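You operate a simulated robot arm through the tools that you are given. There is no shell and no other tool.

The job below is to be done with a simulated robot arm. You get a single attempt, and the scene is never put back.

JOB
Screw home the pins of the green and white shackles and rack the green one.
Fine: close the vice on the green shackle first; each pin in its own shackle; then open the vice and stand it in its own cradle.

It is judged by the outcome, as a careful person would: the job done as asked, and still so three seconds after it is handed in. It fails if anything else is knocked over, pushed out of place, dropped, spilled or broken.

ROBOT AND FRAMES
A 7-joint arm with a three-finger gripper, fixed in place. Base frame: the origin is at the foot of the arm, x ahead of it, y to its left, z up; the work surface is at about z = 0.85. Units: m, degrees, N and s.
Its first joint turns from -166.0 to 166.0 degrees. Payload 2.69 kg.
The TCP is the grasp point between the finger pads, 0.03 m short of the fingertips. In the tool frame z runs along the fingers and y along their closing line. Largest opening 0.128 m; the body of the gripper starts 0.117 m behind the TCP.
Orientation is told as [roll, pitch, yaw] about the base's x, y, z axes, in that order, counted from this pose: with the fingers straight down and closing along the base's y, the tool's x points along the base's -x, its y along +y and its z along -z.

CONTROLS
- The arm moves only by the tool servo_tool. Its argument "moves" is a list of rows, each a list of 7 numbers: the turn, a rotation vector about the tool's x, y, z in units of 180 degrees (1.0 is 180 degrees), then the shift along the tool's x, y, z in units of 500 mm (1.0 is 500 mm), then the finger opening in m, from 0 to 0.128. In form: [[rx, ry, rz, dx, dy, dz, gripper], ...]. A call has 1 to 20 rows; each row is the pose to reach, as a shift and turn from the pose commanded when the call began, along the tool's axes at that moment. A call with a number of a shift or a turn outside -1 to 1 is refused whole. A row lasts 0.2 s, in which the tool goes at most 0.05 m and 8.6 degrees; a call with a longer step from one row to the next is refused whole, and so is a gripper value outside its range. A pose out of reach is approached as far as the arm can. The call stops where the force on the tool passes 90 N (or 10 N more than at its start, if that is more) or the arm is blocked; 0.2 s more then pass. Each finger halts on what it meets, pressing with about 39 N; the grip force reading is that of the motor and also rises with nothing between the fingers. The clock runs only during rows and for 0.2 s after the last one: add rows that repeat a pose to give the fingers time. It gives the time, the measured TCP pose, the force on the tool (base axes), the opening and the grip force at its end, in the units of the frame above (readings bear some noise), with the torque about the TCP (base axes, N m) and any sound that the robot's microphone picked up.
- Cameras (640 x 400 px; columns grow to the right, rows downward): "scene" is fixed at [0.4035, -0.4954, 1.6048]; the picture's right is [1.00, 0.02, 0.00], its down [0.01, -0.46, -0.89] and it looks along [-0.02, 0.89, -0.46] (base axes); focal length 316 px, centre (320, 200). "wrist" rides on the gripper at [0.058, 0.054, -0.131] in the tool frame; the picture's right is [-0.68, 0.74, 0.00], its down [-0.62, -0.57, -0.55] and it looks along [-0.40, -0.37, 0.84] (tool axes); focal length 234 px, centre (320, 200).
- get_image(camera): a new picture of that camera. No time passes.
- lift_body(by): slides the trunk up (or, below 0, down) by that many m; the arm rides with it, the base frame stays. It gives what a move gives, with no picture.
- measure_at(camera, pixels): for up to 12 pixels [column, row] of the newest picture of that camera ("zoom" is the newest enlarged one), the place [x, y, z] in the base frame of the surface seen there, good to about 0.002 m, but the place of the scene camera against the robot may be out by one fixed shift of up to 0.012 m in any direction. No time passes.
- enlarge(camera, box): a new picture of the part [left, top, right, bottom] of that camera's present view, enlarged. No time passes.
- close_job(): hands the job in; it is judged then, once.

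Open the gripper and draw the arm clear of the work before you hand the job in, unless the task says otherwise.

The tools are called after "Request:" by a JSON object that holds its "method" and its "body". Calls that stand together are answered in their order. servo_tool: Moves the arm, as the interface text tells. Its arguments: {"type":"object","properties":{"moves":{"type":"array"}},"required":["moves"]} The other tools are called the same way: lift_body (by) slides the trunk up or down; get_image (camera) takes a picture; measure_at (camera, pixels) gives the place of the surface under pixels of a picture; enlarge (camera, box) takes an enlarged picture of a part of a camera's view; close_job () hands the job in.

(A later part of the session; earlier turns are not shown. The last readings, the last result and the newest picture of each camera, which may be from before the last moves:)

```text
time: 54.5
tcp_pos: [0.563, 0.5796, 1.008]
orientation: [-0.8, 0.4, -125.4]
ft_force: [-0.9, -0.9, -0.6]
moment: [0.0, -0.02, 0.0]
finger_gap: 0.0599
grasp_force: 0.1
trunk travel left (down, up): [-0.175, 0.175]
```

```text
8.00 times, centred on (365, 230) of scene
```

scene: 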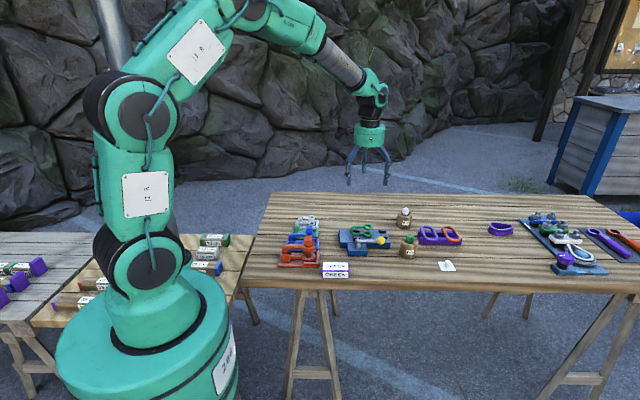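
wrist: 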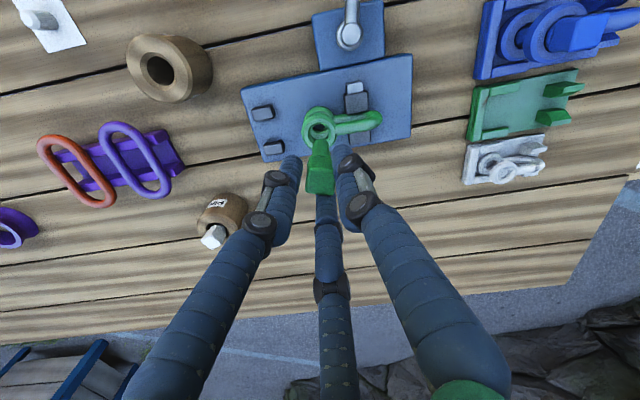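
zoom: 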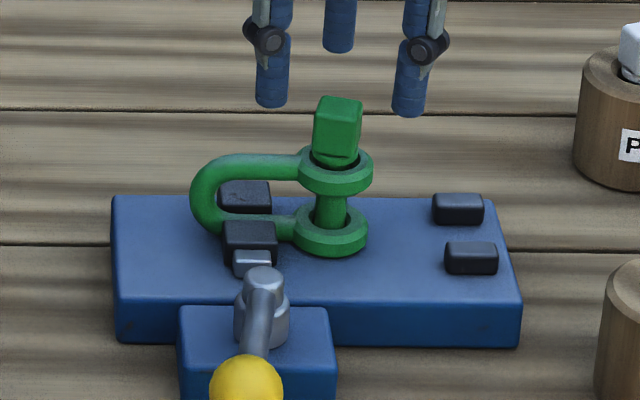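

The shackle slid about 5 mm in -x but is still between the jaws with the pin standing in it. I measure the head and eye again.

Request:
{"method": "enlarge", "body": {"camera": "wrist", "box": [280, 100, 350, 180]}}

```text
5.00 times, centred on (315, 140) of wrist
```

zoom: 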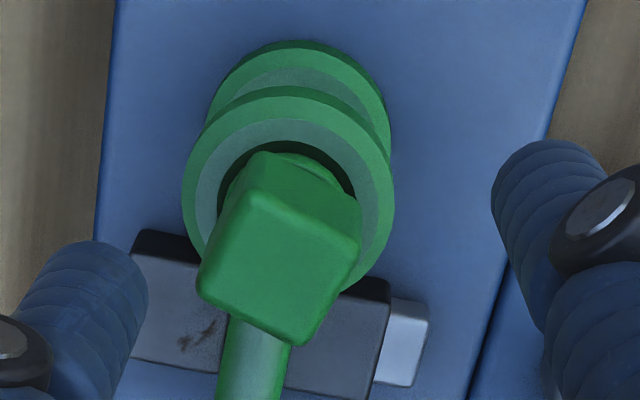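

Request:
{"method": "measure_at", "body": {"camera": "zoom", "pixels": [[236, 203], [350, 240], [302, 337], [207, 282], [280, 265], [295, 135], [210, 185], [375, 215], [340, 280], [360, 160], [265, 168], [345, 205]]}}

Request:
{"method": "get_image", "body": {"camera": "wrist"}}

```text
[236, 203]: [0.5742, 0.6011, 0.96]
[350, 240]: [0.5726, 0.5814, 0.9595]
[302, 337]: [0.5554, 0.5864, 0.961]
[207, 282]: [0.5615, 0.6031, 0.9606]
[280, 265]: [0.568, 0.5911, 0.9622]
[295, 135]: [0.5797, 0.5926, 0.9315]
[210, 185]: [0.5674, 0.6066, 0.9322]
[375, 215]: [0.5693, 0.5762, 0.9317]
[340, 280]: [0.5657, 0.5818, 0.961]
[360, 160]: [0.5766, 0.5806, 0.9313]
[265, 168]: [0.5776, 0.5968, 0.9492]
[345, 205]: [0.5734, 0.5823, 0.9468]
```

```text
taken
```

wrist: 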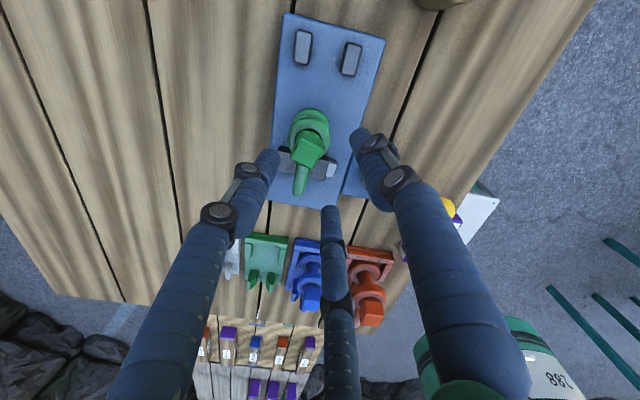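

Head top is at z≈0.9607 (head bottom ~9 mm above the eye), centre ≈ (0.566, 0.593). I first remove the small tilt, then rotate back up in yaw for a new grasp.

Request:
{"method": "servo_tool", "body": {"moves": [[-0.0047, -0.0031, 0, 0, 0, -0.02, 0.06], [-0.0047, -0.0031, 0, 0, 0, -0.02, 0.06]]}}

Request:
{"method": "servo_tool", "body": {"moves": [[0, 0, -0.0456, 0, 0, 0, 0.06], [0, 0, -0.0912, 0, 0, 0, 0.06], [0, 0, -0.1368, 0, 0, 0, 0.06], [0, 0, -0.1824, 0, 0, 0, 0.06], [0, 0, -0.228, 0, 0, 0, 0.06], [0, 0, -0.2736, 0, 0, 0, 0.06], [0, 0, -0.3192, 0, 0, 0, 0.06], [0, 0, -0.3648, 0, 0, 0, 0.06], [0, 0, -0.4104, 0, 0, 0, 0.06], [0, 0, -0.456, 0, 0, 0, 0.06], [0, 0, -0.5016, 0, 0, 0, 0.06], [0, 0, -0.5472, 0, 0, 0, 0.06], [0, 0, -0.5928, 0, 0, 0, 0.06], [0, 0, -0.6384, 0, 0, 0, 0.06], [0, 0, -0.684, 0, 0, 0, 0.06], [0, 0, -0.7296, 0, 0, 0, 0.06], [0, 0, -0.7752, 0, 0, 0, 0.06]]}}

Request:
{"method": "servo_tool", "body": {"moves": [[0, 0, -0.0456, 0, 0, 0, 0.06], [0, 0, -0.0912, 0, 0, 0, 0.06], [0, 0, -0.1368, 0, 0, 0, 0.06], [0, 0, -0.1824, 0, 0, 0, 0.06], [0, 0, -0.228, 0, 0, 0, 0.06], [0, 0, -0.2736, 0, 0, 0, 0.06], [0, 0, -0.3192, 0, 0, 0, 0.06], [0, 0, -0.3648, 0, 0, 0, 0.06], [0, 0, -0.4104, 0, 0, 0, 0.06], [0, 0, -0.456, 0, 0, 0, 0.06], [0, 0, -0.5016, 0, 0, 0, 0.06], [0, 0, -0.5472, 0, 0, 0, 0.06], [0, 0, -0.602, 0, 0, 0, 0.06], [0, 0, -0.602, 0, 0, 0, 0.06]]}}

Request:
{"method": "enlarge", "body": {"camera": "wrist", "box": [240, 80, 400, 200]}}

```text
time: 55.1
tcp_pos: [0.5633, 0.5795, 1.0178]
orientation: [-0.1, -0.2, -125.3]
ft_force: [0.0, 0.3, -0.4]
moment: [-0.03, 0.01, 0.0]
finger_gap: 0.0599
grasp_force: 0.0
trunk travel left (down, up): [-0.175, 0.175]
```

```text
time: 58.7
tcp_pos: [0.5633, 0.5774, 1.0172]
orientation: [-0.1, 0.2, 14.2]
ft_force: [0.2, 0.6, 0.6]
moment: [0.01, 0.06, 0.0]
finger_gap: 0.0602
grasp_force: 0.0
trunk travel left (down, up): [-0.175, 0.175]
```

```text
refused: row 13 steps farther than a row can; nothing moved
```

```text
3.33 times, centred on (320, 140) of wrist
```

zoom: 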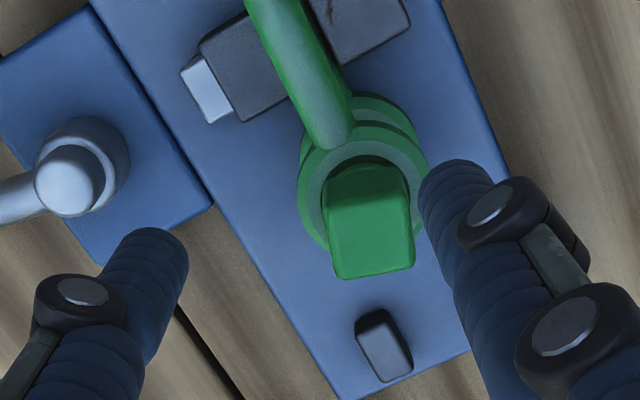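

Now at yaw 14°. I measure the head's corners again from this clear view.

Request:
{"method": "enlarge", "body": {"camera": "wrist", "box": [300, 110, 360, 170]}}

```text
6.67 times, centred on (330, 140) of wrist
```

zoom: 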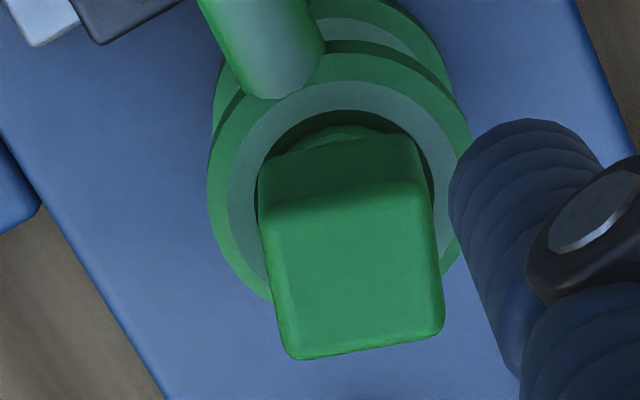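

Request:
{"method": "measure_at", "body": {"camera": "zoom", "pixels": [[268, 218], [420, 190], [437, 328], [293, 350], [350, 270], [262, 185], [415, 150], [242, 180], [330, 95], [435, 130], [450, 210], [250, 255]]}}

```text
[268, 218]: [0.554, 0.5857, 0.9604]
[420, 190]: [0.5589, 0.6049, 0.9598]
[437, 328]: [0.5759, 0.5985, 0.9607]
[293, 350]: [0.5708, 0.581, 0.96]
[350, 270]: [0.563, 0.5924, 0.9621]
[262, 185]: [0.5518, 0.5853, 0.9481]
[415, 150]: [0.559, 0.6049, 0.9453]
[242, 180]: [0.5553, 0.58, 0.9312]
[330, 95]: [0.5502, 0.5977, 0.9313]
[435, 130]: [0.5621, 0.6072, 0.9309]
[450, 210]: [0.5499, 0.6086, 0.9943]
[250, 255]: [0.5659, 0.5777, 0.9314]
```

Head centre (0.5649, 0.5925), yaw ≈ -16°, concentric with the eye (0.5648, 0.5923). I turn to yaw 119° and centre over the head.

Request:
{"method": "servo_tool", "body": {"moves": [[0, 0, -0.0448, -0.01, 0.0266, 0, 0.06], [0, 0, -0.0896, -0.01, 0.0266, 0, 0.06], [0, 0, -0.1344, -0.01, 0.0266, 0, 0.06], [0, 0, -0.1791, -0.01, 0.0266, 0, 0.06], [0, 0, -0.2239, -0.01, 0.0266, 0, 0.06], [0, 0, -0.2687, -0.01, 0.0266, 0, 0.06], [0, 0, -0.3135, -0.01, 0.0266, 0, 0.06], [0, 0, -0.3583, -0.01, 0.0266, 0, 0.06], [0, 0, -0.4031, -0.01, 0.0266, 0, 0.06], [0, 0, -0.4478, -0.01, 0.0266, 0, 0.06], [0, 0, -0.4926, -0.01, 0.0266, 0, 0.06], [0, 0, -0.5374, -0.01, 0.0266, 0, 0.06], [0, 0, -0.5822, -0.01, 0.0266, 0, 0.06], [0, 0, -0.5822, -0.01, 0.0266, 0, 0.06]]}}

Request:
{"method": "servo_tool", "body": {"moves": [[0, 0, 0, 0, 0, 0, 0.06]]}}

Request:
{"method": "servo_tool", "body": {"moves": [[0, 0, 0, 0, 0, 0, 0.06]]}}

Request:
{"method": "servo_tool", "body": {"moves": [[0, 0, 0, 0, 0, 0, 0.06]]}}

Request:
{"method": "enlarge", "body": {"camera": "wrist", "box": [290, 110, 350, 170]}}

```text
time: 61.7
tcp_pos: [0.5656, 0.5939, 1.0174]
orientation: [0.2, 0.1, 119.0]
ft_force: [-0.4, -1.0, -0.3]
moment: [-0.02, 0.02, 0.0]
finger_gap: 0.0601
grasp_force: 0.1
trunk travel left (down, up): [-0.175, 0.175]
```

```text
time: 62.1
tcp_pos: [0.5661, 0.5929, 1.0189]
orientation: [0.2, 0.1, 119.0]
ft_force: [1.1, 0.1, -0.4]
moment: [0.0, 0.01, 0.01]
finger_gap: 0.0601
grasp_force: 0.0
trunk travel left (down, up): [-0.175, 0.175]
```

```text
time: 62.5
tcp_pos: [0.5658, 0.5931, 1.0185]
orientation: [0.3, 0.1, 118.9]
ft_force: [-0.3, -0.5, 0.2]
moment: [0.0, 0.0, -0.04]
finger_gap: 0.0603
grasp_force: 0.1
trunk travel left (down, up): [-0.175, 0.175]
```

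```text
time: 62.9
tcp_pos: [0.565, 0.5935, 1.0175]
orientation: [0.2, 0.2, 118.8]
ft_force: [-0.4, -0.3, 0.4]
moment: [0.04, 0.0, 0.01]
finger_gap: 0.0601
grasp_force: 0.1
trunk travel left (down, up): [-0.175, 0.175]
```

```text
6.67 times, centred on (320, 140) of wrist
```

zoom: 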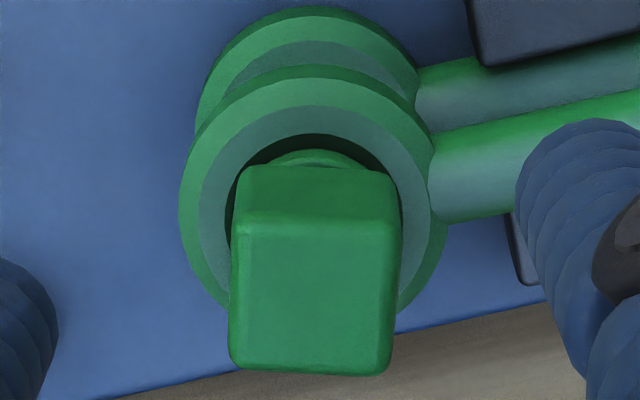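

TCP averages (0.5656, 0.5933, 1.0181). I trim the position, descend to TCP z≈0.972 and grip the head again.

Request:
{"method": "servo_tool", "body": {"moves": [[0.0011, -0.0006, 0, 0.0007, 0.002, 0.03, 0.06], [0.0011, -0.0006, 0, 0.0007, 0.002, 0.06, 0.06], [0.0011, -0.0006, 0, 0.0007, 0.002, 0.092, 0.06], [0.0011, -0.0006, 0, 0.0007, 0.002, 0.092, 0.04], [0.0011, -0.0006, 0, 0.0007, 0.002, 0.092, 0.015], [0.0011, -0.0006, 0, 0.0007, 0.002, 0.092, 0.015], [0.0011, -0.0006, 0, 0.0007, 0.002, 0.092, 0.015]]}}

Request:
{"method": "enlarge", "body": {"camera": "wrist", "box": [260, 100, 380, 200]}}

```text
time: 64.5
tcp_pos: [0.5642, 0.5915, 0.9726]
orientation: [0.0, -0.1, 118.9]
ft_force: [-4.5, -3.1, 1.9]
moment: [-0.15, 0.18, -0.05]
finger_gap: 0.0255
grasp_force: 38.2
trunk travel left (down, up): [-0.175, 0.175]
```

```text
4.00 times, centred on (320, 150) of wrist
```

zoom: 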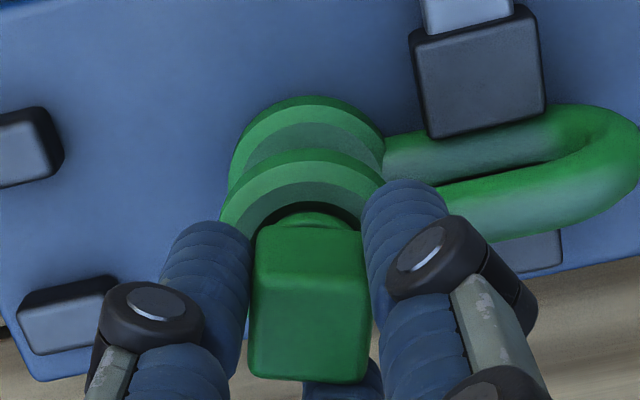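

Solid grip (0.0255, 38 N), low side forces. I turn clockwise 112° with a gentle ramp downward.

Request:
{"method": "servo_tool", "body": {"moves": [[0, 0, 0.0444, 0, 0, 0.003, 0.015], [0, 0, 0.0889, 0, 0, 0.0035, 0.015], [0, 0, 0.1333, 0, 0, 0.004, 0.015], [0, 0, 0.1778, 0, 0, 0.0045, 0.015], [0, 0, 0.2222, 0, 0, 0.005, 0.015], [0, 0, 0.2667, 0, 0, 0.0055, 0.015], [0, 0, 0.3111, 0, 0, 0.006, 0.015], [0, 0, 0.3556, 0, 0, 0.0065, 0.015], [0, 0, 0.4, 0, 0, 0.007, 0.015], [0, 0, 0.4444, 0, 0, 0.0075, 0.015], [0, 0, 0.4889, 0, 0, 0.008, 0.015], [0, 0, 0.5333, 0, 0, 0.0085, 0.015], [0, 0, 0.5778, 0, 0, 0.009, 0.015], [0, 0, 0.6222, 0, 0, 0.0095, 0.015]]}}

Request:
{"method": "enlarge", "body": {"camera": "wrist", "box": [260, 100, 380, 200]}}

Request:
{"method": "enlarge", "body": {"camera": "scene", "box": [335, 205, 395, 255]}}

```text
time: 67.5
tcp_pos: [0.5625, 0.5911, 0.9698]
orientation: [0.1, -0.1, 6.9]
ft_force: [-1.7, 2.4, 36.5]
moment: [0.07, 0.14, 0.5]
finger_gap: 0.0253
grasp_force: 39.5
trunk travel left (down, up): [-0.175, 0.175]
```

```text
4.00 times, centred on (320, 150) of wrist
```

zoom: 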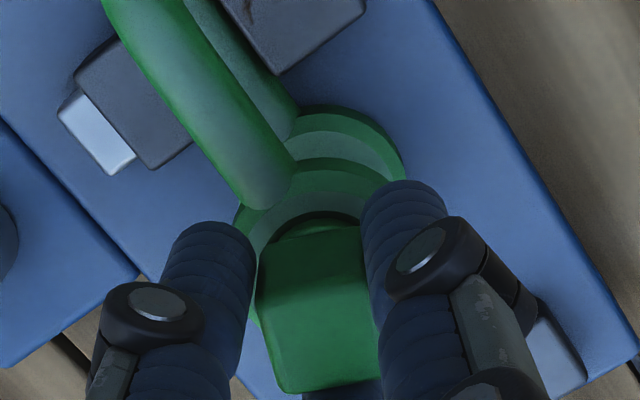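

```text
8.00 times, centred on (365, 230) of scene
```

zoom: 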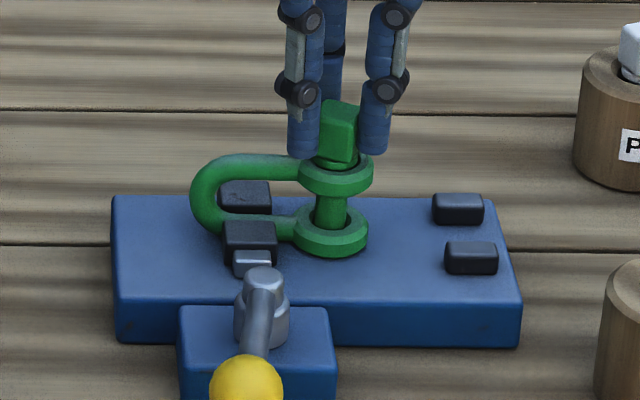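

Thread engagement shows: torque 0.5 N·m, upward force 36 N, the pin sank about 2-3 mm. I continue clockwise without extra push to learn the real pitch.

Request:
{"method": "servo_tool", "body": {"moves": [[0, 0, 0.0444, 0, 0, -0.001, 0.015], [0, 0, 0.0889, 0, 0, -0.001, 0.015], [0, 0, 0.1333, 0, 0, -0.001, 0.015], [0, 0, 0.1778, 0, 0, -0.001, 0.015], [0, 0, 0.2222, 0, 0, -0.001, 0.015], [0, 0, 0.2667, 0, 0, -0.001, 0.015], [0, 0, 0.3111, 0, 0, -0.001, 0.015], [0, 0, 0.3556, 0, 0, -0.001, 0.015], [0, 0, 0.4, 0, 0, -0.001, 0.015], [0, 0, 0.4444, 0, 0, -0.001, 0.015], [0, 0, 0.4889, 0, 0, -0.001, 0.015], [0, 0, 0.5333, 0, 0, -0.001, 0.015], [0, 0, 0.5778, 0, 0, -0.001, 0.015], [0, 0, 0.6222, 0, 0, -0.001, 0.015]]}}

Request:
{"method": "enlarge", "body": {"camera": "wrist", "box": [260, 100, 380, 200]}}

Request:
{"method": "enlarge", "body": {"camera": "scene", "box": [335, 205, 395, 255]}}

```text
time: 70.5
tcp_pos: [0.563, 0.5917, 0.9679]
orientation: [-0.2, 0.0, -105.2]
ft_force: [-2.8, -3.6, -0.4]
moment: [-0.15, -0.11, 0.96]
finger_gap: 0.025
grasp_force: 38.8
trunk travel left (down, up): [-0.175, 0.175]
```

```text
4.00 times, centred on (320, 150) of wrist
```

zoom: 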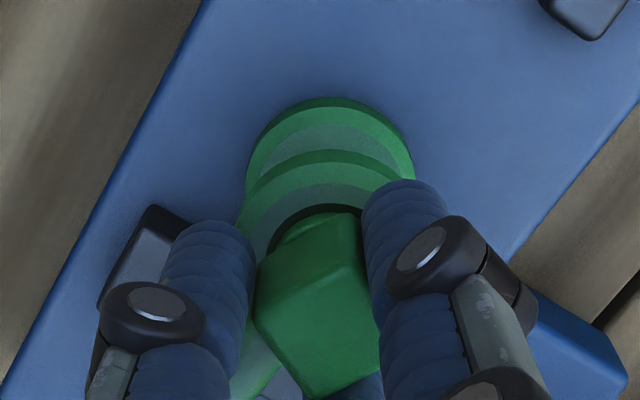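

```text
8.00 times, centred on (365, 230) of scene
```

zoom: 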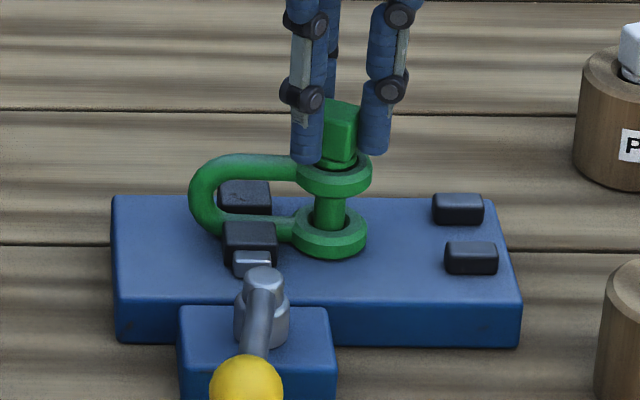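

The pin advanced about 5 mm overall with this grasp, but the head slipped somewhat in the fingers (torque ≈1 N·m). I release, rise and measure the head's height and yaw.

Request:
{"method": "servo_tool", "body": {"moves": [[0, 0, 0, 0, 0, 0, 0.05], [0, 0, 0, 0, 0, 0, 0.06], [0, 0, 0, 0, 0, -0.05, 0.06], [0, 0, 0, 0, 0, -0.1, 0.06], [0, 0, 0, 0, 0, -0.1, 0.06]]}}

Request:
{"method": "enlarge", "body": {"camera": "wrist", "box": [290, 110, 350, 170]}}

Request:
{"method": "enlarge", "body": {"camera": "scene", "box": [335, 205, 395, 255]}}

```text
time: 71.7
tcp_pos: [0.5631, 0.5924, 1.0187]
orientation: [0.1, 0.1, -105.1]
ft_force: [-0.5, -0.4, 1.1]
moment: [0.01, -0.02, 0.01]
finger_gap: 0.06
grasp_force: 0.0
trunk travel left (down, up): [-0.175, 0.175]
```

```text
6.67 times, centred on (320, 140) of wrist
```

zoom: 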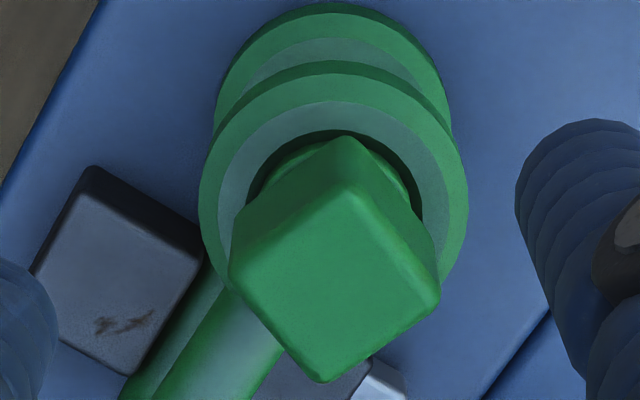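

```text
8.00 times, centred on (365, 230) of scene
```

zoom: 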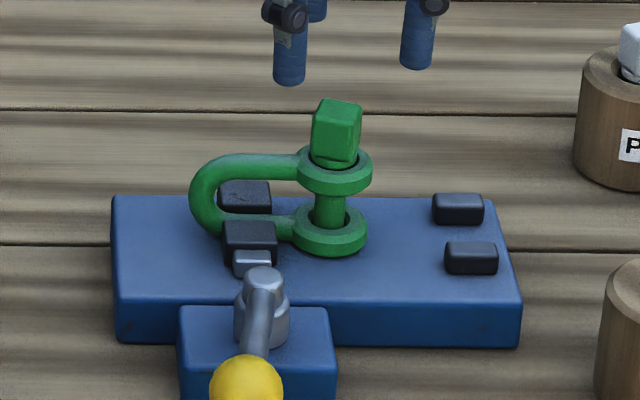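

Request:
{"method": "measure_at", "body": {"camera": "zoom", "pixels": [[240, 265], [340, 195], [428, 295], [324, 370], [333, 285], [215, 205], [335, 85], [455, 195], [290, 120], [430, 140], [300, 330], [385, 335]]}}

```text
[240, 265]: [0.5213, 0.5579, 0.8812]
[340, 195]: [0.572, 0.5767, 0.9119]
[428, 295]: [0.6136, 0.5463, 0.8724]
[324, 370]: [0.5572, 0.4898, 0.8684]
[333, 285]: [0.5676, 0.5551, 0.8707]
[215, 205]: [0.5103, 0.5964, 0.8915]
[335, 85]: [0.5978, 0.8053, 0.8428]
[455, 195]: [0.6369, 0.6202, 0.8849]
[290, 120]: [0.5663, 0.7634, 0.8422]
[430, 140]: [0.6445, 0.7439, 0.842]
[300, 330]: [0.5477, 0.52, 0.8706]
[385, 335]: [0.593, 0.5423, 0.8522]
```

Request:
{"method": "enlarge", "body": {"camera": "wrist", "box": [290, 110, 350, 170]}}

Request:
{"method": "measure_at", "body": {"camera": "zoom", "pixels": [[240, 265], [340, 195], [428, 295], [324, 370], [333, 285], [215, 205], [335, 85], [455, 195], [240, 150], [425, 150], [300, 330], [385, 335]]}}

```text
6.67 times, centred on (320, 140) of wrist
```

zoom: 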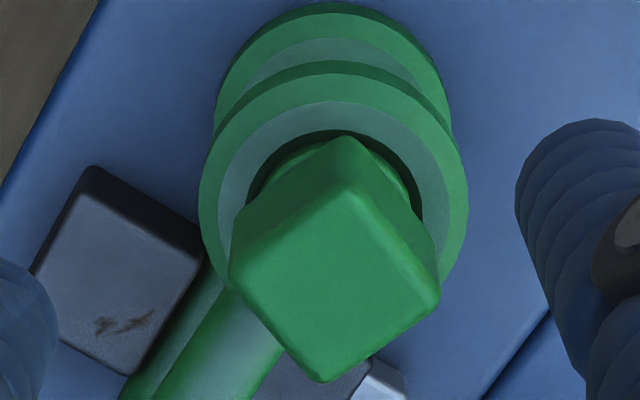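

```text
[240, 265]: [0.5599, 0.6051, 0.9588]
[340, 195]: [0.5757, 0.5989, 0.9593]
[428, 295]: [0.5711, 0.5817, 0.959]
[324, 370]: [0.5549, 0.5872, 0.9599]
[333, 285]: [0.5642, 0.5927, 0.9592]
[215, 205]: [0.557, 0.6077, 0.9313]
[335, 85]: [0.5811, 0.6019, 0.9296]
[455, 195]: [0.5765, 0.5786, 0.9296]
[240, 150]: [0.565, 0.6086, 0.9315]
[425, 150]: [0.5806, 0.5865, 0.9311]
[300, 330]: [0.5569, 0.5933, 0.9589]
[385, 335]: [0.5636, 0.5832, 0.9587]
```

The head dropped 1.4 mm over roughly half a turn net (pitch ≈2.8 mm), with ~7 mm still to go. I rotate back further this time, to yaw ≈177°, to get a longer stroke per grasp.

Request:
{"method": "servo_tool", "body": {"moves": [[0, 0, -0.0435, 0, 0, 0, 0.06], [0, 0, -0.087, 0, 0, 0, 0.06], [0, 0, -0.1306, 0, 0, 0, 0.06], [0, 0, -0.1741, 0, 0, 0, 0.06], [0, 0, -0.2176, 0, 0, 0, 0.06], [0, 0, -0.2611, 0, 0, 0, 0.06], [0, 0, -0.3046, 0, 0, 0, 0.06], [0, 0, -0.3482, 0, 0, 0, 0.06], [0, 0, -0.3917, 0, 0, 0, 0.06], [0, 0, -0.4352, 0, 0, 0, 0.06], [0, 0, -0.4787, 0, 0, 0, 0.06], [0, 0, -0.5222, 0, 0, 0, 0.06], [0, 0, -0.5658, 0, 0, 0, 0.06], [0, 0, -0.6093, 0, 0, 0, 0.06], [0, 0, -0.6528, 0, 0, 0, 0.06], [0, 0, -0.6963, 0, 0, 0, 0.06], [0, 0, -0.7398, 0, 0, 0, 0.06], [0, 0, -0.7833, 0, 0, 0, 0.06]]}}

Request:
{"method": "servo_tool", "body": {"moves": [[0, 0, -0.0435, 0, 0, 0, 0.06], [0, 0, -0.087, 0, 0, 0, 0.06], [0, 0, -0.1306, 0, 0, 0, 0.06], [0, 0, -0.1741, 0, 0, 0, 0.06], [0, 0, -0.2176, 0, 0, 0, 0.06], [0, 0, -0.2611, 0, 0, 0, 0.06], [0, 0, -0.3046, 0, 0, 0, 0.06], [0, 0, -0.3482, 0, 0, 0, 0.06], [0, 0, -0.3917, 0, 0, 0, 0.06], [0, 0, -0.4352, 0, 0, 0, 0.06], [0, 0, -0.4787, 0, 0, 0, 0.06], [0, 0, -0.5222, 0, 0, 0, 0.06], [0, 0, -0.5658, 0, 0, 0, 0.06], [0, 0, -0.6093, 0, 0, 0, 0.06], [0, 0, -0.6528, 0, 0, 0, 0.06], [0, 0, -0.6963, 0, 0, 0, 0.06], [0, 0, -0.7398, 0, 0, 0, 0.06], [0, 0, -0.7833, 0, 0, 0, 0.06]]}}

Request:
{"method": "servo_tool", "body": {"moves": [[0, 0, 0, 0, 0, 0, 0.06]]}}

Request:
{"method": "enlarge", "body": {"camera": "wrist", "box": [290, 110, 350, 170]}}

```text
time: 75.5
tcp_pos: [0.5641, 0.5926, 1.0182]
orientation: [-0.1, 0.0, 36.2]
ft_force: [0.7, 0.1, -0.4]
moment: [-0.01, 0.01, 0.02]
finger_gap: 0.0599
grasp_force: 0.2
trunk travel left (down, up): [-0.175, 0.175]
```

```text
time: 79.3
tcp_pos: [0.5641, 0.5928, 1.0165]
orientation: [-0.1, 0.0, 177.0]
ft_force: [-0.3, 0.7, 0.2]
moment: [-0.03, 0.0, -0.02]
finger_gap: 0.0605
grasp_force: 0.1
trunk travel left (down, up): [-0.175, 0.175]
```

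```text
time: 79.7
tcp_pos: [0.5637, 0.5919, 1.0179]
orientation: [0.0, 0.0, 176.9]
ft_force: [0.3, 0.9, -0.4]
moment: [-0.02, 0.02, -0.02]
finger_gap: 0.0603
grasp_force: 0.1
trunk travel left (down, up): [-0.175, 0.175]
```

```text
6.67 times, centred on (320, 140) of wrist
```

zoom: 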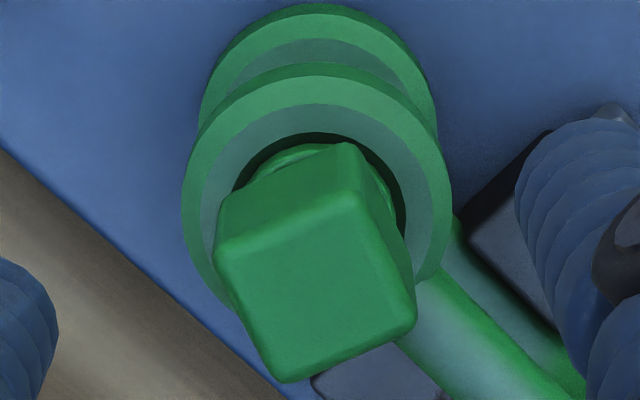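

Yaw 177° is reachable. I centre, descend to TCP z≈0.9705 and grip again.

Request:
{"method": "servo_tool", "body": {"moves": [[0, 0, 0, 0.002, -0.0013, 0.03, 0.06], [0, 0, 0, 0.002, -0.0013, 0.06, 0.06], [0, 0, 0, 0.002, -0.0013, 0.094, 0.06], [0, 0, 0, 0.002, -0.0013, 0.094, 0.04], [0, 0, 0, 0.002, -0.0013, 0.094, 0.015], [0, 0, 0, 0.002, -0.0013, 0.094, 0.015], [0, 0, 0, 0.002, -0.0013, 0.094, 0.015]]}}

Request:
{"method": "enlarge", "body": {"camera": "wrist", "box": [260, 100, 380, 200]}}

```text
time: 81.3
tcp_pos: [0.5658, 0.5944, 0.972]
orientation: [-0.1, 0.1, 176.9]
ft_force: [12.5, -0.2, 3.2]
moment: [0.05, -0.6, -0.05]
finger_gap: 0.0252
grasp_force: 38.8
trunk travel left (down, up): [-0.175, 0.175]
```

```text
4.00 times, centred on (320, 150) of wrist
```

zoom: 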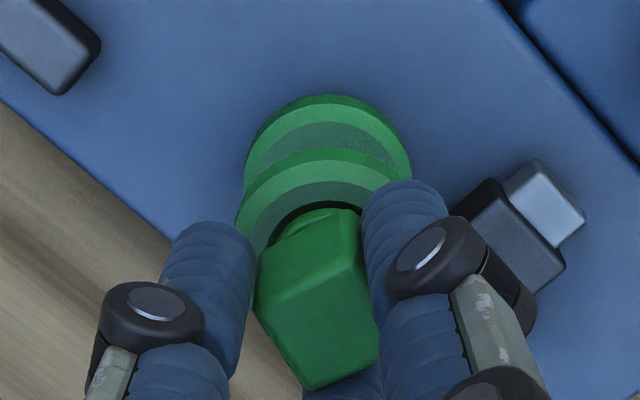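

Same 0.0252 gap, as for a three-jaw hold; friction drive it is. I turn 144° clockwise following the ~2.8 mm pitch.

Request:
{"method": "servo_tool", "body": {"moves": [[0, 0, 0.0444, 0, 0, 0.0003, 0.012], [0, 0, 0.0889, 0, 0, 0.0005, 0.012], [0, 0, 0.1333, 0, 0, 0.0007, 0.012], [0, 0, 0.1778, 0, 0, 0.0009, 0.012], [0, 0, 0.2222, 0, 0, 0.0011, 0.012], [0, 0, 0.2667, 0, 0, 0.0013, 0.012], [0, 0, 0.3111, 0, 0, 0.0015, 0.012], [0, 0, 0.3556, 0, 0, 0.0017, 0.012], [0, 0, 0.4, 0, 0, 0.0018, 0.012], [0, 0, 0.4444, 0, 0, 0.0019, 0.012], [0, 0, 0.4889, 0, 0, 0.002, 0.012], [0, 0, 0.5333, 0, 0, 0.0021, 0.012], [0, 0, 0.5778, 0, 0, 0.0022, 0.012], [0, 0, 0.6222, 0, 0, 0.0023, 0.012], [0, 0, 0.6667, 0, 0, 0.0024, 0.012], [0, 0, 0.7111, 0, 0, 0.0025, 0.012], [0, 0, 0.7556, 0, 0, 0.0026, 0.012], [0, 0, 0.8, 0, 0, 0.0027, 0.012]]}}

Request:
{"method": "enlarge", "body": {"camera": "wrist", "box": [260, 100, 380, 200]}}

```text
time: 85.1
tcp_pos: [0.5651, 0.594, 0.9694]
orientation: [0.1, -0.1, 32.8]
ft_force: [2.1, 2.4, 6.7]
moment: [0.32, 0.07, 0.49]
finger_gap: 0.0258
grasp_force: 39.2
trunk travel left (down, up): [-0.175, 0.175]
```

```text
4.00 times, centred on (320, 150) of wrist
```

zoom: 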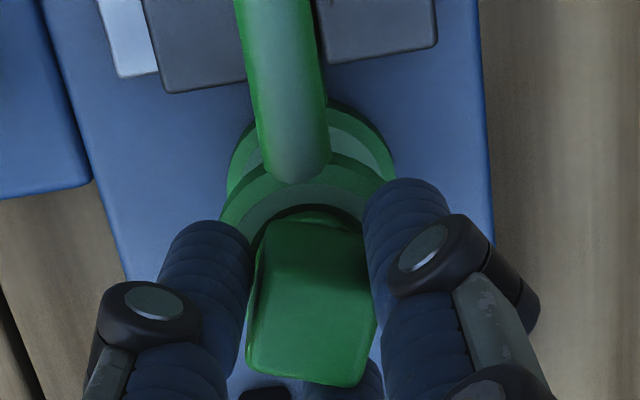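

The head turned with the fingers apart from ~20° of slip. I continue clockwise to yaw -103°.

Request:
{"method": "servo_tool", "body": {"moves": [[0, 0, 0.0444, 0, 0, 0.0002, 0.012], [0, 0, 0.0889, 0, 0, 0.0003, 0.012], [0, 0, 0.1333, 0, 0, 0.0004, 0.012], [0, 0, 0.1778, 0, 0, 0.0005, 0.012], [0, 0, 0.2222, 0, 0, 0.0006, 0.012], [0, 0, 0.2667, 0, 0, 0.0007, 0.012], [0, 0, 0.3111, 0, 0, 0.0008, 0.012], [0, 0, 0.3556, 0, 0, 0.0009, 0.012], [0, 0, 0.4, 0, 0, 0.0011, 0.012], [0, 0, 0.4444, 0, 0, 0.0012, 0.012], [0, 0, 0.4889, 0, 0, 0.0013, 0.012], [0, 0, 0.5333, 0, 0, 0.0014, 0.012], [0, 0, 0.5778, 0, 0, 0.0016, 0.012], [0, 0, 0.6222, 0, 0, 0.0017, 0.012], [0, 0, 0.6667, 0, 0, 0.0018, 0.012], [0, 0, 0.7111, 0, 0, 0.0019, 0.012], [0, 0, 0.7556, 0, 0, 0.002, 0.012]]}}

Request:
{"method": "enlarge", "body": {"camera": "wrist", "box": [260, 100, 380, 200]}}

```text
time: 88.7
tcp_pos: [0.5629, 0.5925, 0.9692]
orientation: [0.0, 0.0, -103.1]
ft_force: [-19.4, 0.2, 13.3]
moment: [0.37, 0.48, 1.1]
finger_gap: 0.0262
grasp_force: 38.7
trunk travel left (down, up): [-0.175, 0.175]
```

```text
4.00 times, centred on (320, 150) of wrist
```

zoom: 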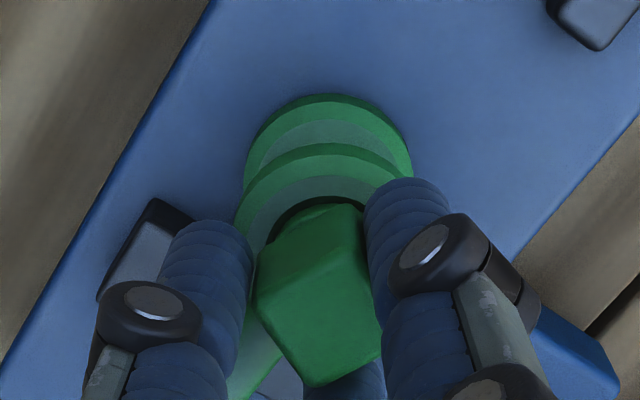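

Torque rises to 1.1 N·m here. I release, rise and measure the head height again.

Request:
{"method": "servo_tool", "body": {"moves": [[0, 0, 0, 0, 0, 0, 0.05], [0, 0, 0, 0, 0, 0, 0.06], [0, 0, 0, 0, 0, -0.05, 0.06], [0, 0, 0, 0, 0, -0.1, 0.06], [0, 0, 0, 0, 0, -0.1, 0.06]]}}

Request:
{"method": "enlarge", "body": {"camera": "scene", "box": [335, 205, 395, 255]}}

Request:
{"method": "enlarge", "body": {"camera": "wrist", "box": [290, 110, 350, 170]}}

```text
time: 89.9
tcp_pos: [0.5655, 0.5916, 1.0193]
orientation: [0.0, 0.1, -103.1]
ft_force: [-0.7, 0.1, 0.3]
moment: [0.04, -0.03, 0.0]
finger_gap: 0.0599
grasp_force: 0.0
trunk travel left (down, up): [-0.175, 0.175]
```

```text
8.00 times, centred on (365, 230) of scene
```

zoom: 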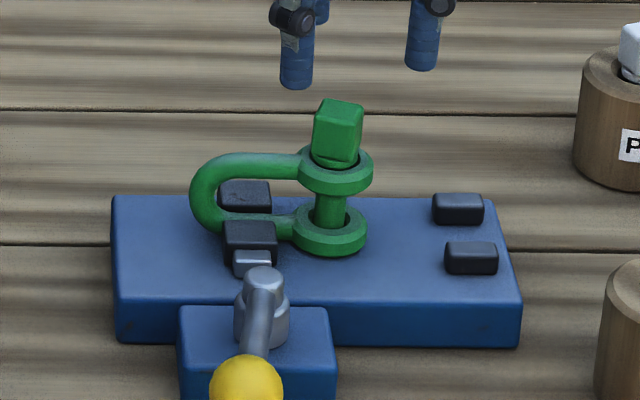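

```text
6.67 times, centred on (320, 140) of wrist
```

zoom: 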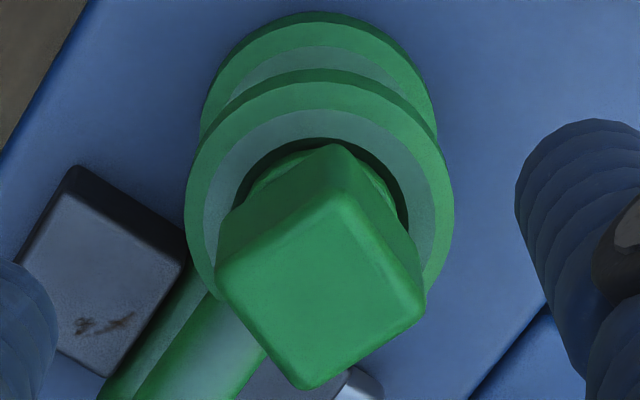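

Request:
{"method": "measure_at", "body": {"camera": "zoom", "pixels": [[230, 270], [330, 200], [414, 300], [306, 375], [320, 290], [360, 260], [280, 250], [290, 330], [370, 320], [225, 180], [320, 90], [440, 190]]}}

```text
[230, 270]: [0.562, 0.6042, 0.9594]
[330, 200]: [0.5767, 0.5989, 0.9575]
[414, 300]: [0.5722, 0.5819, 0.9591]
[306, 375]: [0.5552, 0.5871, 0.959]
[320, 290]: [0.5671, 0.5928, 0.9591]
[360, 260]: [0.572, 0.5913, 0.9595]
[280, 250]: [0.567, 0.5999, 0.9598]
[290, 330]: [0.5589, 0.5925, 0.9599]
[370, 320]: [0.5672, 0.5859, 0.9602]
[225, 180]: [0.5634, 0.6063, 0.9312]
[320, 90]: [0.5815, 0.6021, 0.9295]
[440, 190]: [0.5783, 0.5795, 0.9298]
```

Head top is still 0.959: no real descent despite about half a turn. I test engagement: regrip here and pull up gently a few mm, watching the force.

Request:
{"method": "servo_tool", "body": {"moves": [[0, 0, 0, 0, 0, 0.05, 0.06], [0, 0, 0, 0, 0, 0.098, 0.06], [0, 0, 0, 0, 0, 0.098, 0.04], [0, 0, 0, 0, 0, 0.098, 0.012], [0, 0, 0, 0, 0, 0.098, 0.012], [0, 0, 0, 0, 0, 0.098, 0.012]]}}

Request:
{"method": "servo_tool", "body": {"moves": [[0, 0, 0, 0, 0, -0.001, 0.012], [0, 0, 0, 0, 0, -0.002, 0.012], [0, 0, 0, 0, 0, -0.003, 0.012], [0, 0, 0, 0, 0, -0.004, 0.012]]}}

```text
time: 91.3
tcp_pos: [0.564, 0.5925, 0.9691]
orientation: [0.0, 0.1, -103.2]
ft_force: [-15.3, 2.7, 5.0]
moment: [0.09, 0.59, 0.24]
finger_gap: 0.0248
grasp_force: 39.0
trunk travel left (down, up): [-0.175, 0.175]
```

```text
time: 92.3
tcp_pos: [0.5643, 0.5918, 0.9695]
orientation: [0.0, 0.0, -103.1]
ft_force: [-14.7, 2.8, -5.8]
moment: [0.23, 0.58, 0.33]
finger_gap: 0.0251
grasp_force: 39.4
trunk travel left (down, up): [-0.175, 0.175]
```

Request:
{"method": "servo_tool", "body": {"moves": [[0, 0, 0, 0, 0, -0.001, 0.012], [0, 0, 0, 0, 0, -0.002, 0.012], [0, 0, 0, 0, 0, -0.003, 0.012], [0, 0, 0, 0, 0, -0.004, 0.012], [0, 0, 0, 0, 0, -0.004, 0.012]]}}

```text
time: 93.5
tcp_pos: [0.5647, 0.593, 0.972]
orientation: [-0.1, -0.1, -103.1]
ft_force: [-9.6, -3.4, -20.6]
moment: [-0.28, -0.04, 0.43]
finger_gap: 0.0247
grasp_force: 39.3
trunk travel left (down, up): [-0.175, 0.175]
```

The pin resists a 20 N pull, so it is in the thread. The side forces come from my rotating about the TCP while the head sits ~2.4 mm eccentric in the jaws; I'll regrip at yaw 162° (jaw flat on a face) and turn about the pin's own axis.

Request:
{"method": "servo_tool", "body": {"moves": [[0, 0, 0, 0, 0, 0.004, 0.012], [0, 0, 0, 0, 0, 0.004, 0.05], [0, 0, 0, 0, 0, 0.004, 0.06], [0, 0, 0, 0, 0, -0.04, 0.06], [0, 0, 0, 0, 0, -0.09, 0.06]]}}

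Request:
{"method": "servo_tool", "body": {"moves": [[0, 0, -0.0433, 0, 0, 0, 0.06], [0, 0, -0.0866, 0, 0, 0, 0.06], [0, 0, -0.1299, 0, 0, 0, 0.06], [0, 0, -0.1732, 0, 0, 0, 0.06], [0, 0, -0.2165, 0, 0, 0, 0.06], [0, 0, -0.2598, 0, 0, 0, 0.06], [0, 0, -0.3031, 0, 0, 0, 0.06], [0, 0, -0.3464, 0, 0, 0, 0.06], [0, 0, -0.3897, 0, 0, 0, 0.06], [0, 0, -0.433, 0, 0, 0, 0.06], [0, 0, -0.4763, 0, 0, 0, 0.06], [0, 0, -0.5196, 0, 0, 0, 0.06], [0, 0, -0.5629, 0, 0, 0, 0.06], [0, 0, -0.6062, 0, 0, 0, 0.06], [0, 0, -0.6495, 0, 0, 0, 0.06], [0, 0, -0.6928, 0, 0, 0, 0.06], [0, 0, -0.7361, 0, 0, 0, 0.06]]}}

Request:
{"method": "servo_tool", "body": {"moves": [[0, 0, -0.0433, 0, 0, 0, 0.06], [0, 0, -0.0866, 0, 0, 0, 0.06], [0, 0, -0.1299, 0, 0, 0, 0.06], [0, 0, -0.1732, 0, 0, 0, 0.06], [0, 0, -0.2165, 0, 0, 0, 0.06], [0, 0, -0.2598, 0, 0, 0, 0.06], [0, 0, -0.3031, 0, 0, 0, 0.06], [0, 0, -0.3464, 0, 0, 0, 0.06], [0, 0, -0.3897, 0, 0, 0, 0.06], [0, 0, -0.433, 0, 0, 0, 0.06], [0, 0, -0.4763, 0, 0, 0, 0.06], [0, 0, -0.5196, 0, 0, 0, 0.06], [0, 0, -0.5629, 0, 0, 0, 0.06], [0, 0, -0.6062, 0, 0, 0, 0.06], [0, 0, -0.6495, 0, 0, 0, 0.06], [0, 0, -0.6928, 0, 0, 0, 0.06], [0, 0, -0.7361, 0, 0, 0, 0.06]]}}

Request:
{"method": "servo_tool", "body": {"moves": [[0, 0, 0, 0, 0, 0, 0.06]]}}

Request:
{"method": "servo_tool", "body": {"moves": [[0, 0, 0, 0, 0, 0, 0.06]]}}

Request:
{"method": "enlarge", "body": {"camera": "wrist", "box": [290, 110, 350, 170]}}

```text
time: 94.7
tcp_pos: [0.5654, 0.5945, 1.0187]
orientation: [0.1, 0.1, -103.1]
ft_force: [0.4, 0.1, -0.2]
moment: [0.02, -0.01, 0.0]
finger_gap: 0.0601
grasp_force: 0.0
trunk travel left (down, up): [-0.175, 0.175]
```

```text
time: 98.3
tcp_pos: [0.5638, 0.593, 1.0188]
orientation: [0.1, 0.0, 29.4]
ft_force: [0.4, 0.7, -0.2]
moment: [-0.02, 0.02, 0.01]
finger_gap: 0.0602
grasp_force: 0.0
trunk travel left (down, up): [-0.175, 0.175]
```

```text
time: 101.9
tcp_pos: [0.5652, 0.5928, 1.0183]
orientation: [0.0, 0.1, 162.0]
ft_force: [0.6, 0.2, 0.7]
moment: [0.0, 0.04, 0.03]
finger_gap: 0.0601
grasp_force: 0.1
trunk travel left (down, up): [-0.175, 0.175]
```

```text
time: 102.3
tcp_pos: [0.5653, 0.5919, 1.0191]
orientation: [-0.1, 0.0, 162.0]
ft_force: [0.8, -0.1, 0.0]
moment: [-0.01, -0.04, 0.02]
finger_gap: 0.06
grasp_force: 0.0
trunk travel left (down, up): [-0.175, 0.175]
```

```text
time: 102.7
tcp_pos: [0.5655, 0.5923, 1.0177]
orientation: [-0.1, 0.1, 161.9]
ft_force: [0.0, 0.5, -1.4]
moment: [-0.02, 0.01, -0.01]
finger_gap: 0.0599
grasp_force: 0.1
trunk travel left (down, up): [-0.175, 0.175]
```

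```text
6.67 times, centred on (320, 140) of wrist
```

zoom: 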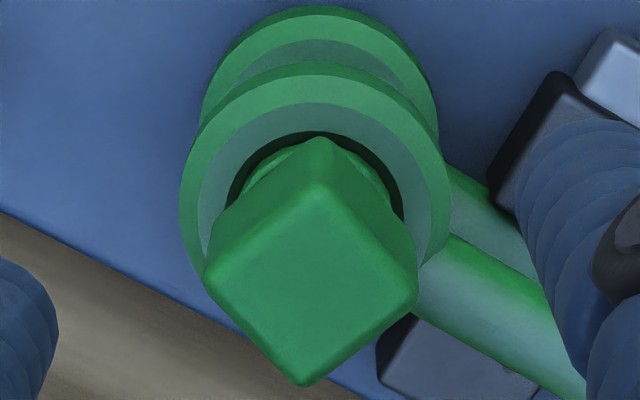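

Request:
{"method": "measure_at", "body": {"camera": "zoom", "pixels": [[217, 273], [317, 200], [407, 292], [300, 373], [310, 285], [260, 240], [365, 250], [260, 320], [350, 330], [200, 200], [320, 80], [440, 190]]}}

```text
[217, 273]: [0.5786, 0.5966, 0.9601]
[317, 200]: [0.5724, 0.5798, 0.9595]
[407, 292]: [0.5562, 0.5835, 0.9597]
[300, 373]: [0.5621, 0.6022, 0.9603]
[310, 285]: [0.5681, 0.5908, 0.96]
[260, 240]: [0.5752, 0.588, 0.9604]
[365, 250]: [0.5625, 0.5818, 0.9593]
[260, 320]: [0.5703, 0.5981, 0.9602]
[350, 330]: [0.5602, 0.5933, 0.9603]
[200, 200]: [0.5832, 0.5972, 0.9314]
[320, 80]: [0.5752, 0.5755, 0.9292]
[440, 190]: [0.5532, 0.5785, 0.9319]
```

Head still at 0.960, so I'll check exactly how the head turns with the tool. I grip at the offset centre and look before turning.

Request:
{"method": "servo_tool", "body": {"moves": [[0, 0, 0, 0.0021, -0.0045, 0.03, 0.06], [0, 0, 0, 0.0021, -0.0045, 0.06, 0.06], [0, 0, 0, 0.0021, -0.0045, 0.0958, 0.06], [0, 0, 0, 0.0021, -0.0045, 0.0958, 0.04], [0, 0, 0, 0.0021, -0.0045, 0.0958, 0.01], [0, 0, 0, 0.0021, -0.0045, 0.0958, 0.01], [0, 0, 0, 0.0021, -0.0045, 0.0958, 0.01]]}}

Request:
{"method": "enlarge", "body": {"camera": "wrist", "box": [290, 130, 350, 200]}}

```text
time: 104.3
tcp_pos: [0.5672, 0.5951, 0.9714]
orientation: [-0.1, 0.1, 161.9]
ft_force: [5.2, -0.3, 1.5]
moment: [-0.08, -0.16, 0.0]
finger_gap: 0.0255
grasp_force: 38.3
trunk travel left (down, up): [-0.175, 0.175]
```

```text
5.71 times, centred on (320, 165) of wrist
```

zoom: 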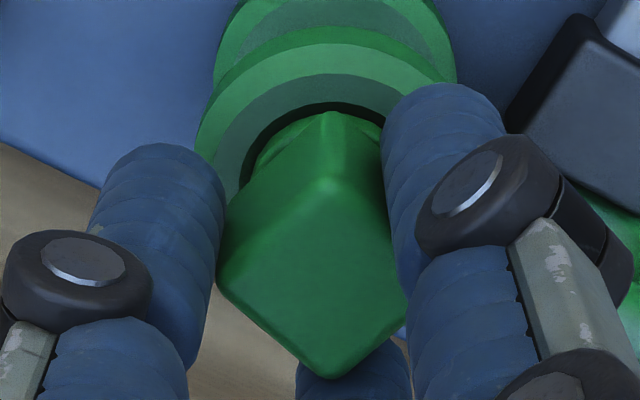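

Full grip with only 5 N side force. I turn 40° clockwise about the pin axis with a slight push down, and compare.

Request:
{"method": "servo_tool", "body": {"moves": [[0, 0, 0.0444, 0.0007, 0, 0.002, 0.01], [0, 0, 0.0889, 0.0013, 0.0002, 0.002, 0.01], [0, 0, 0.1333, 0.002, 0.0004, 0.002, 0.01], [0, 0, 0.1778, 0.0025, 0.0007, 0.002, 0.01], [0, 0, 0.2222, 0.0031, 0.0011, 0.002, 0.01]]}}

Request:
{"method": "enlarge", "body": {"camera": "wrist", "box": [290, 130, 350, 200]}}

```text
time: 105.5
tcp_pos: [0.5665, 0.5926, 0.9704]
orientation: [0.0, -0.1, 121.8]
ft_force: [-18.9, -15.4, 10.9]
moment: [-0.91, 0.73, 0.58]
finger_gap: 0.0265
grasp_force: 38.8
trunk travel left (down, up): [-0.175, 0.175]
```

```text
5.71 times, centred on (320, 165) of wrist
```

zoom: 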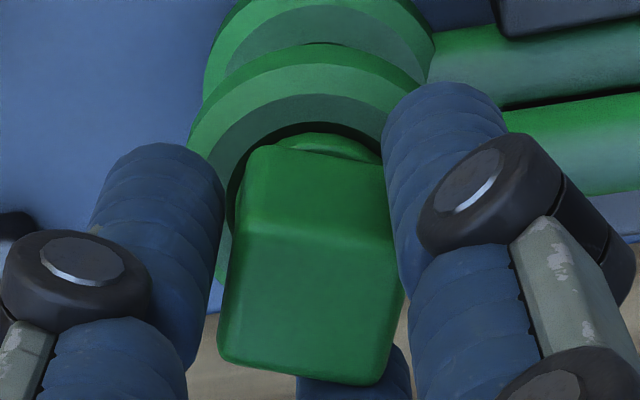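

The head did not turn at all: it slipped in the jaws, so the pin is jammed (likely cross-started by that earlier shove). I back it off: turn counter-clockwise with a slight upward pull.

Request:
{"method": "servo_tool", "body": {"moves": [[0, 0, -0.0444, -0.002, -0.001, -0.004, 0.01], [0, 0, -0.0889, -0.002, -0.001, -0.005, 0.01], [0, 0, -0.1333, -0.002, -0.001, -0.006, 0.01], [0, 0, -0.1778, -0.002, -0.001, -0.007, 0.01], [0, 0, -0.2222, -0.002, -0.001, -0.008, 0.01]]}}

Request:
{"method": "enlarge", "body": {"camera": "wrist", "box": [290, 130, 350, 200]}}

```text
time: 106.7
tcp_pos: [0.5673, 0.5943, 0.973]
orientation: [0.1, 0.0, 161.9]
ft_force: [-6.3, -4.6, -10.5]
moment: [-0.35, 0.11, 0.02]
finger_gap: 0.0261
grasp_force: 38.8
trunk travel left (down, up): [-0.175, 0.175]
```

```text
5.71 times, centred on (320, 165) of wrist
```

zoom: 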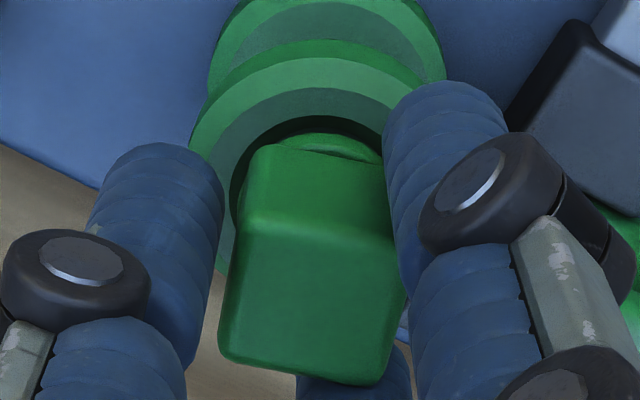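

Counter-clockwise it turned freely with the tool (torque ~0), so the thread was cross-started. I continue backing off 30° while lifting to free it completely.

Request:
{"method": "servo_tool", "body": {"moves": [[0, 0, -0.0444, 0, 0, -0.003, 0.01], [0, 0, -0.0889, 0, 0, -0.006, 0.01], [0, 0, -0.1333, 0, 0, -0.009, 0.01], [0, 0, -0.1667, 0, 0, -0.012, 0.01], [0, 0, -0.1667, 0, 0, -0.014, 0.01]]}}

Request:
{"method": "enlarge", "body": {"camera": "wrist", "box": [290, 130, 350, 200]}}

Request:
{"method": "enlarge", "body": {"camera": "scene", "box": [335, 205, 395, 255]}}

```text
time: 107.9
tcp_pos: [0.5678, 0.5959, 0.9802]
orientation: [0.0, 0.0, -168.0]
ft_force: [-4.5, -1.2, -20.4]
moment: [-0.04, -0.58, 0.01]
finger_gap: 0.0266
grasp_force: 38.9
trunk travel left (down, up): [-0.175, 0.175]
```

```text
5.71 times, centred on (320, 165) of wrist
```

zoom: 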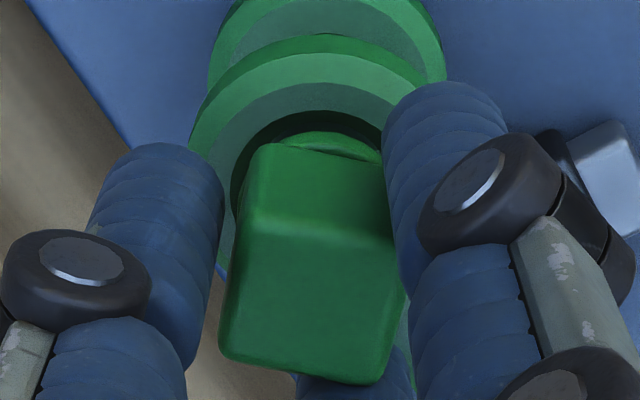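

```text
8.00 times, centred on (365, 230) of scene
```

zoom: 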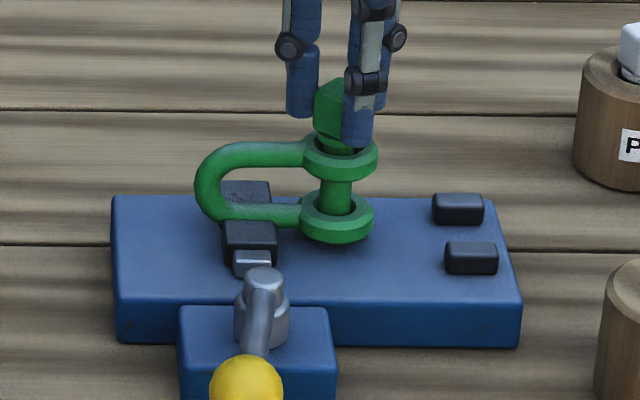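

The pull lifted the whole shackle in the jaws (lower eye now at zoom (337,220)), so the pin does hold in its thread. I push it gently back down to the plate.

Request:
{"method": "servo_tool", "body": {"moves": [[0, 0, 0, 0, 0, 0.004, 0.01], [0, 0, 0, 0, 0, 0.008, 0.01], [0, 0, 0, 0, 0, 0.012, 0.01], [0, 0, 0, 0, 0, 0.016, 0.01], [0, 0, 0, 0, 0, 0.02, 0.01], [0, 0, 0, 0, 0, 0.022, 0.01]]}}

Request:
{"method": "enlarge", "body": {"camera": "scene", "box": [335, 205, 395, 255]}}

```text
time: 109.3
tcp_pos: [0.5684, 0.594, 0.9688]
orientation: [-0.1, 0.1, -168.1]
ft_force: [5.0, -11.4, 20.6]
moment: [-0.87, 0.31, -0.02]
finger_gap: 0.0263
grasp_force: 38.6
trunk travel left (down, up): [-0.175, 0.175]
```

```text
8.00 times, centred on (365, 230) of scene
```

zoom: 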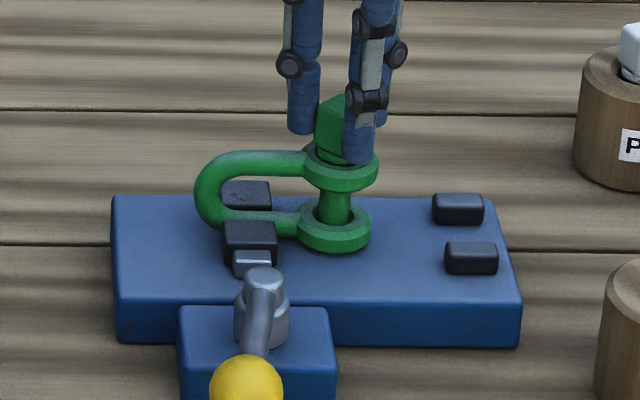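

Request:
{"method": "servo_tool", "body": {"moves": [[0, 0, 0, 0, 0, 0.003, 0.01], [0, 0, 0, 0, 0, 0.006, 0.01], [0, 0, 0, 0, 0, 0.008, 0.01]]}}

Request:
{"method": "enlarge", "body": {"camera": "scene", "box": [335, 205, 395, 255]}}

Request:
{"method": "enlarge", "body": {"camera": "wrist", "box": [280, 110, 360, 200]}}

```text
time: 110.1
tcp_pos: [0.5698, 0.5941, 0.9696]
orientation: [-0.3, 0.3, -168.1]
ft_force: [5.1, -13.9, 48.8]
moment: [-0.7, 0.1, 0.07]
finger_gap: 0.0262
grasp_force: 38.9
trunk travel left (down, up): [-0.175, 0.175]
```

```text
8.00 times, centred on (365, 230) of scene
```

zoom: 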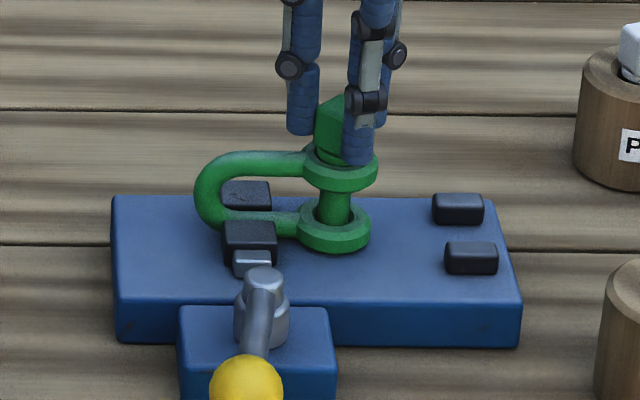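

```text
4.44 times, centred on (320, 155) of wrist
```

zoom: 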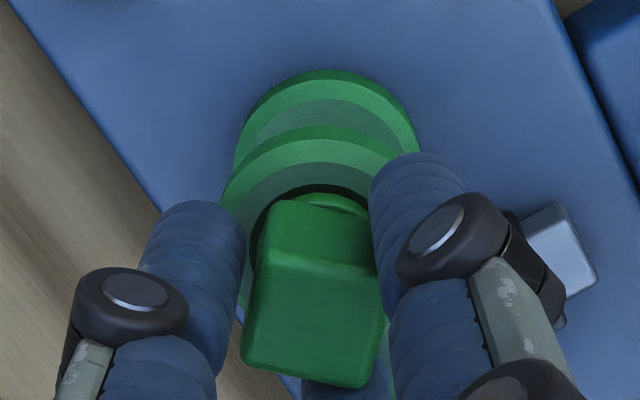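

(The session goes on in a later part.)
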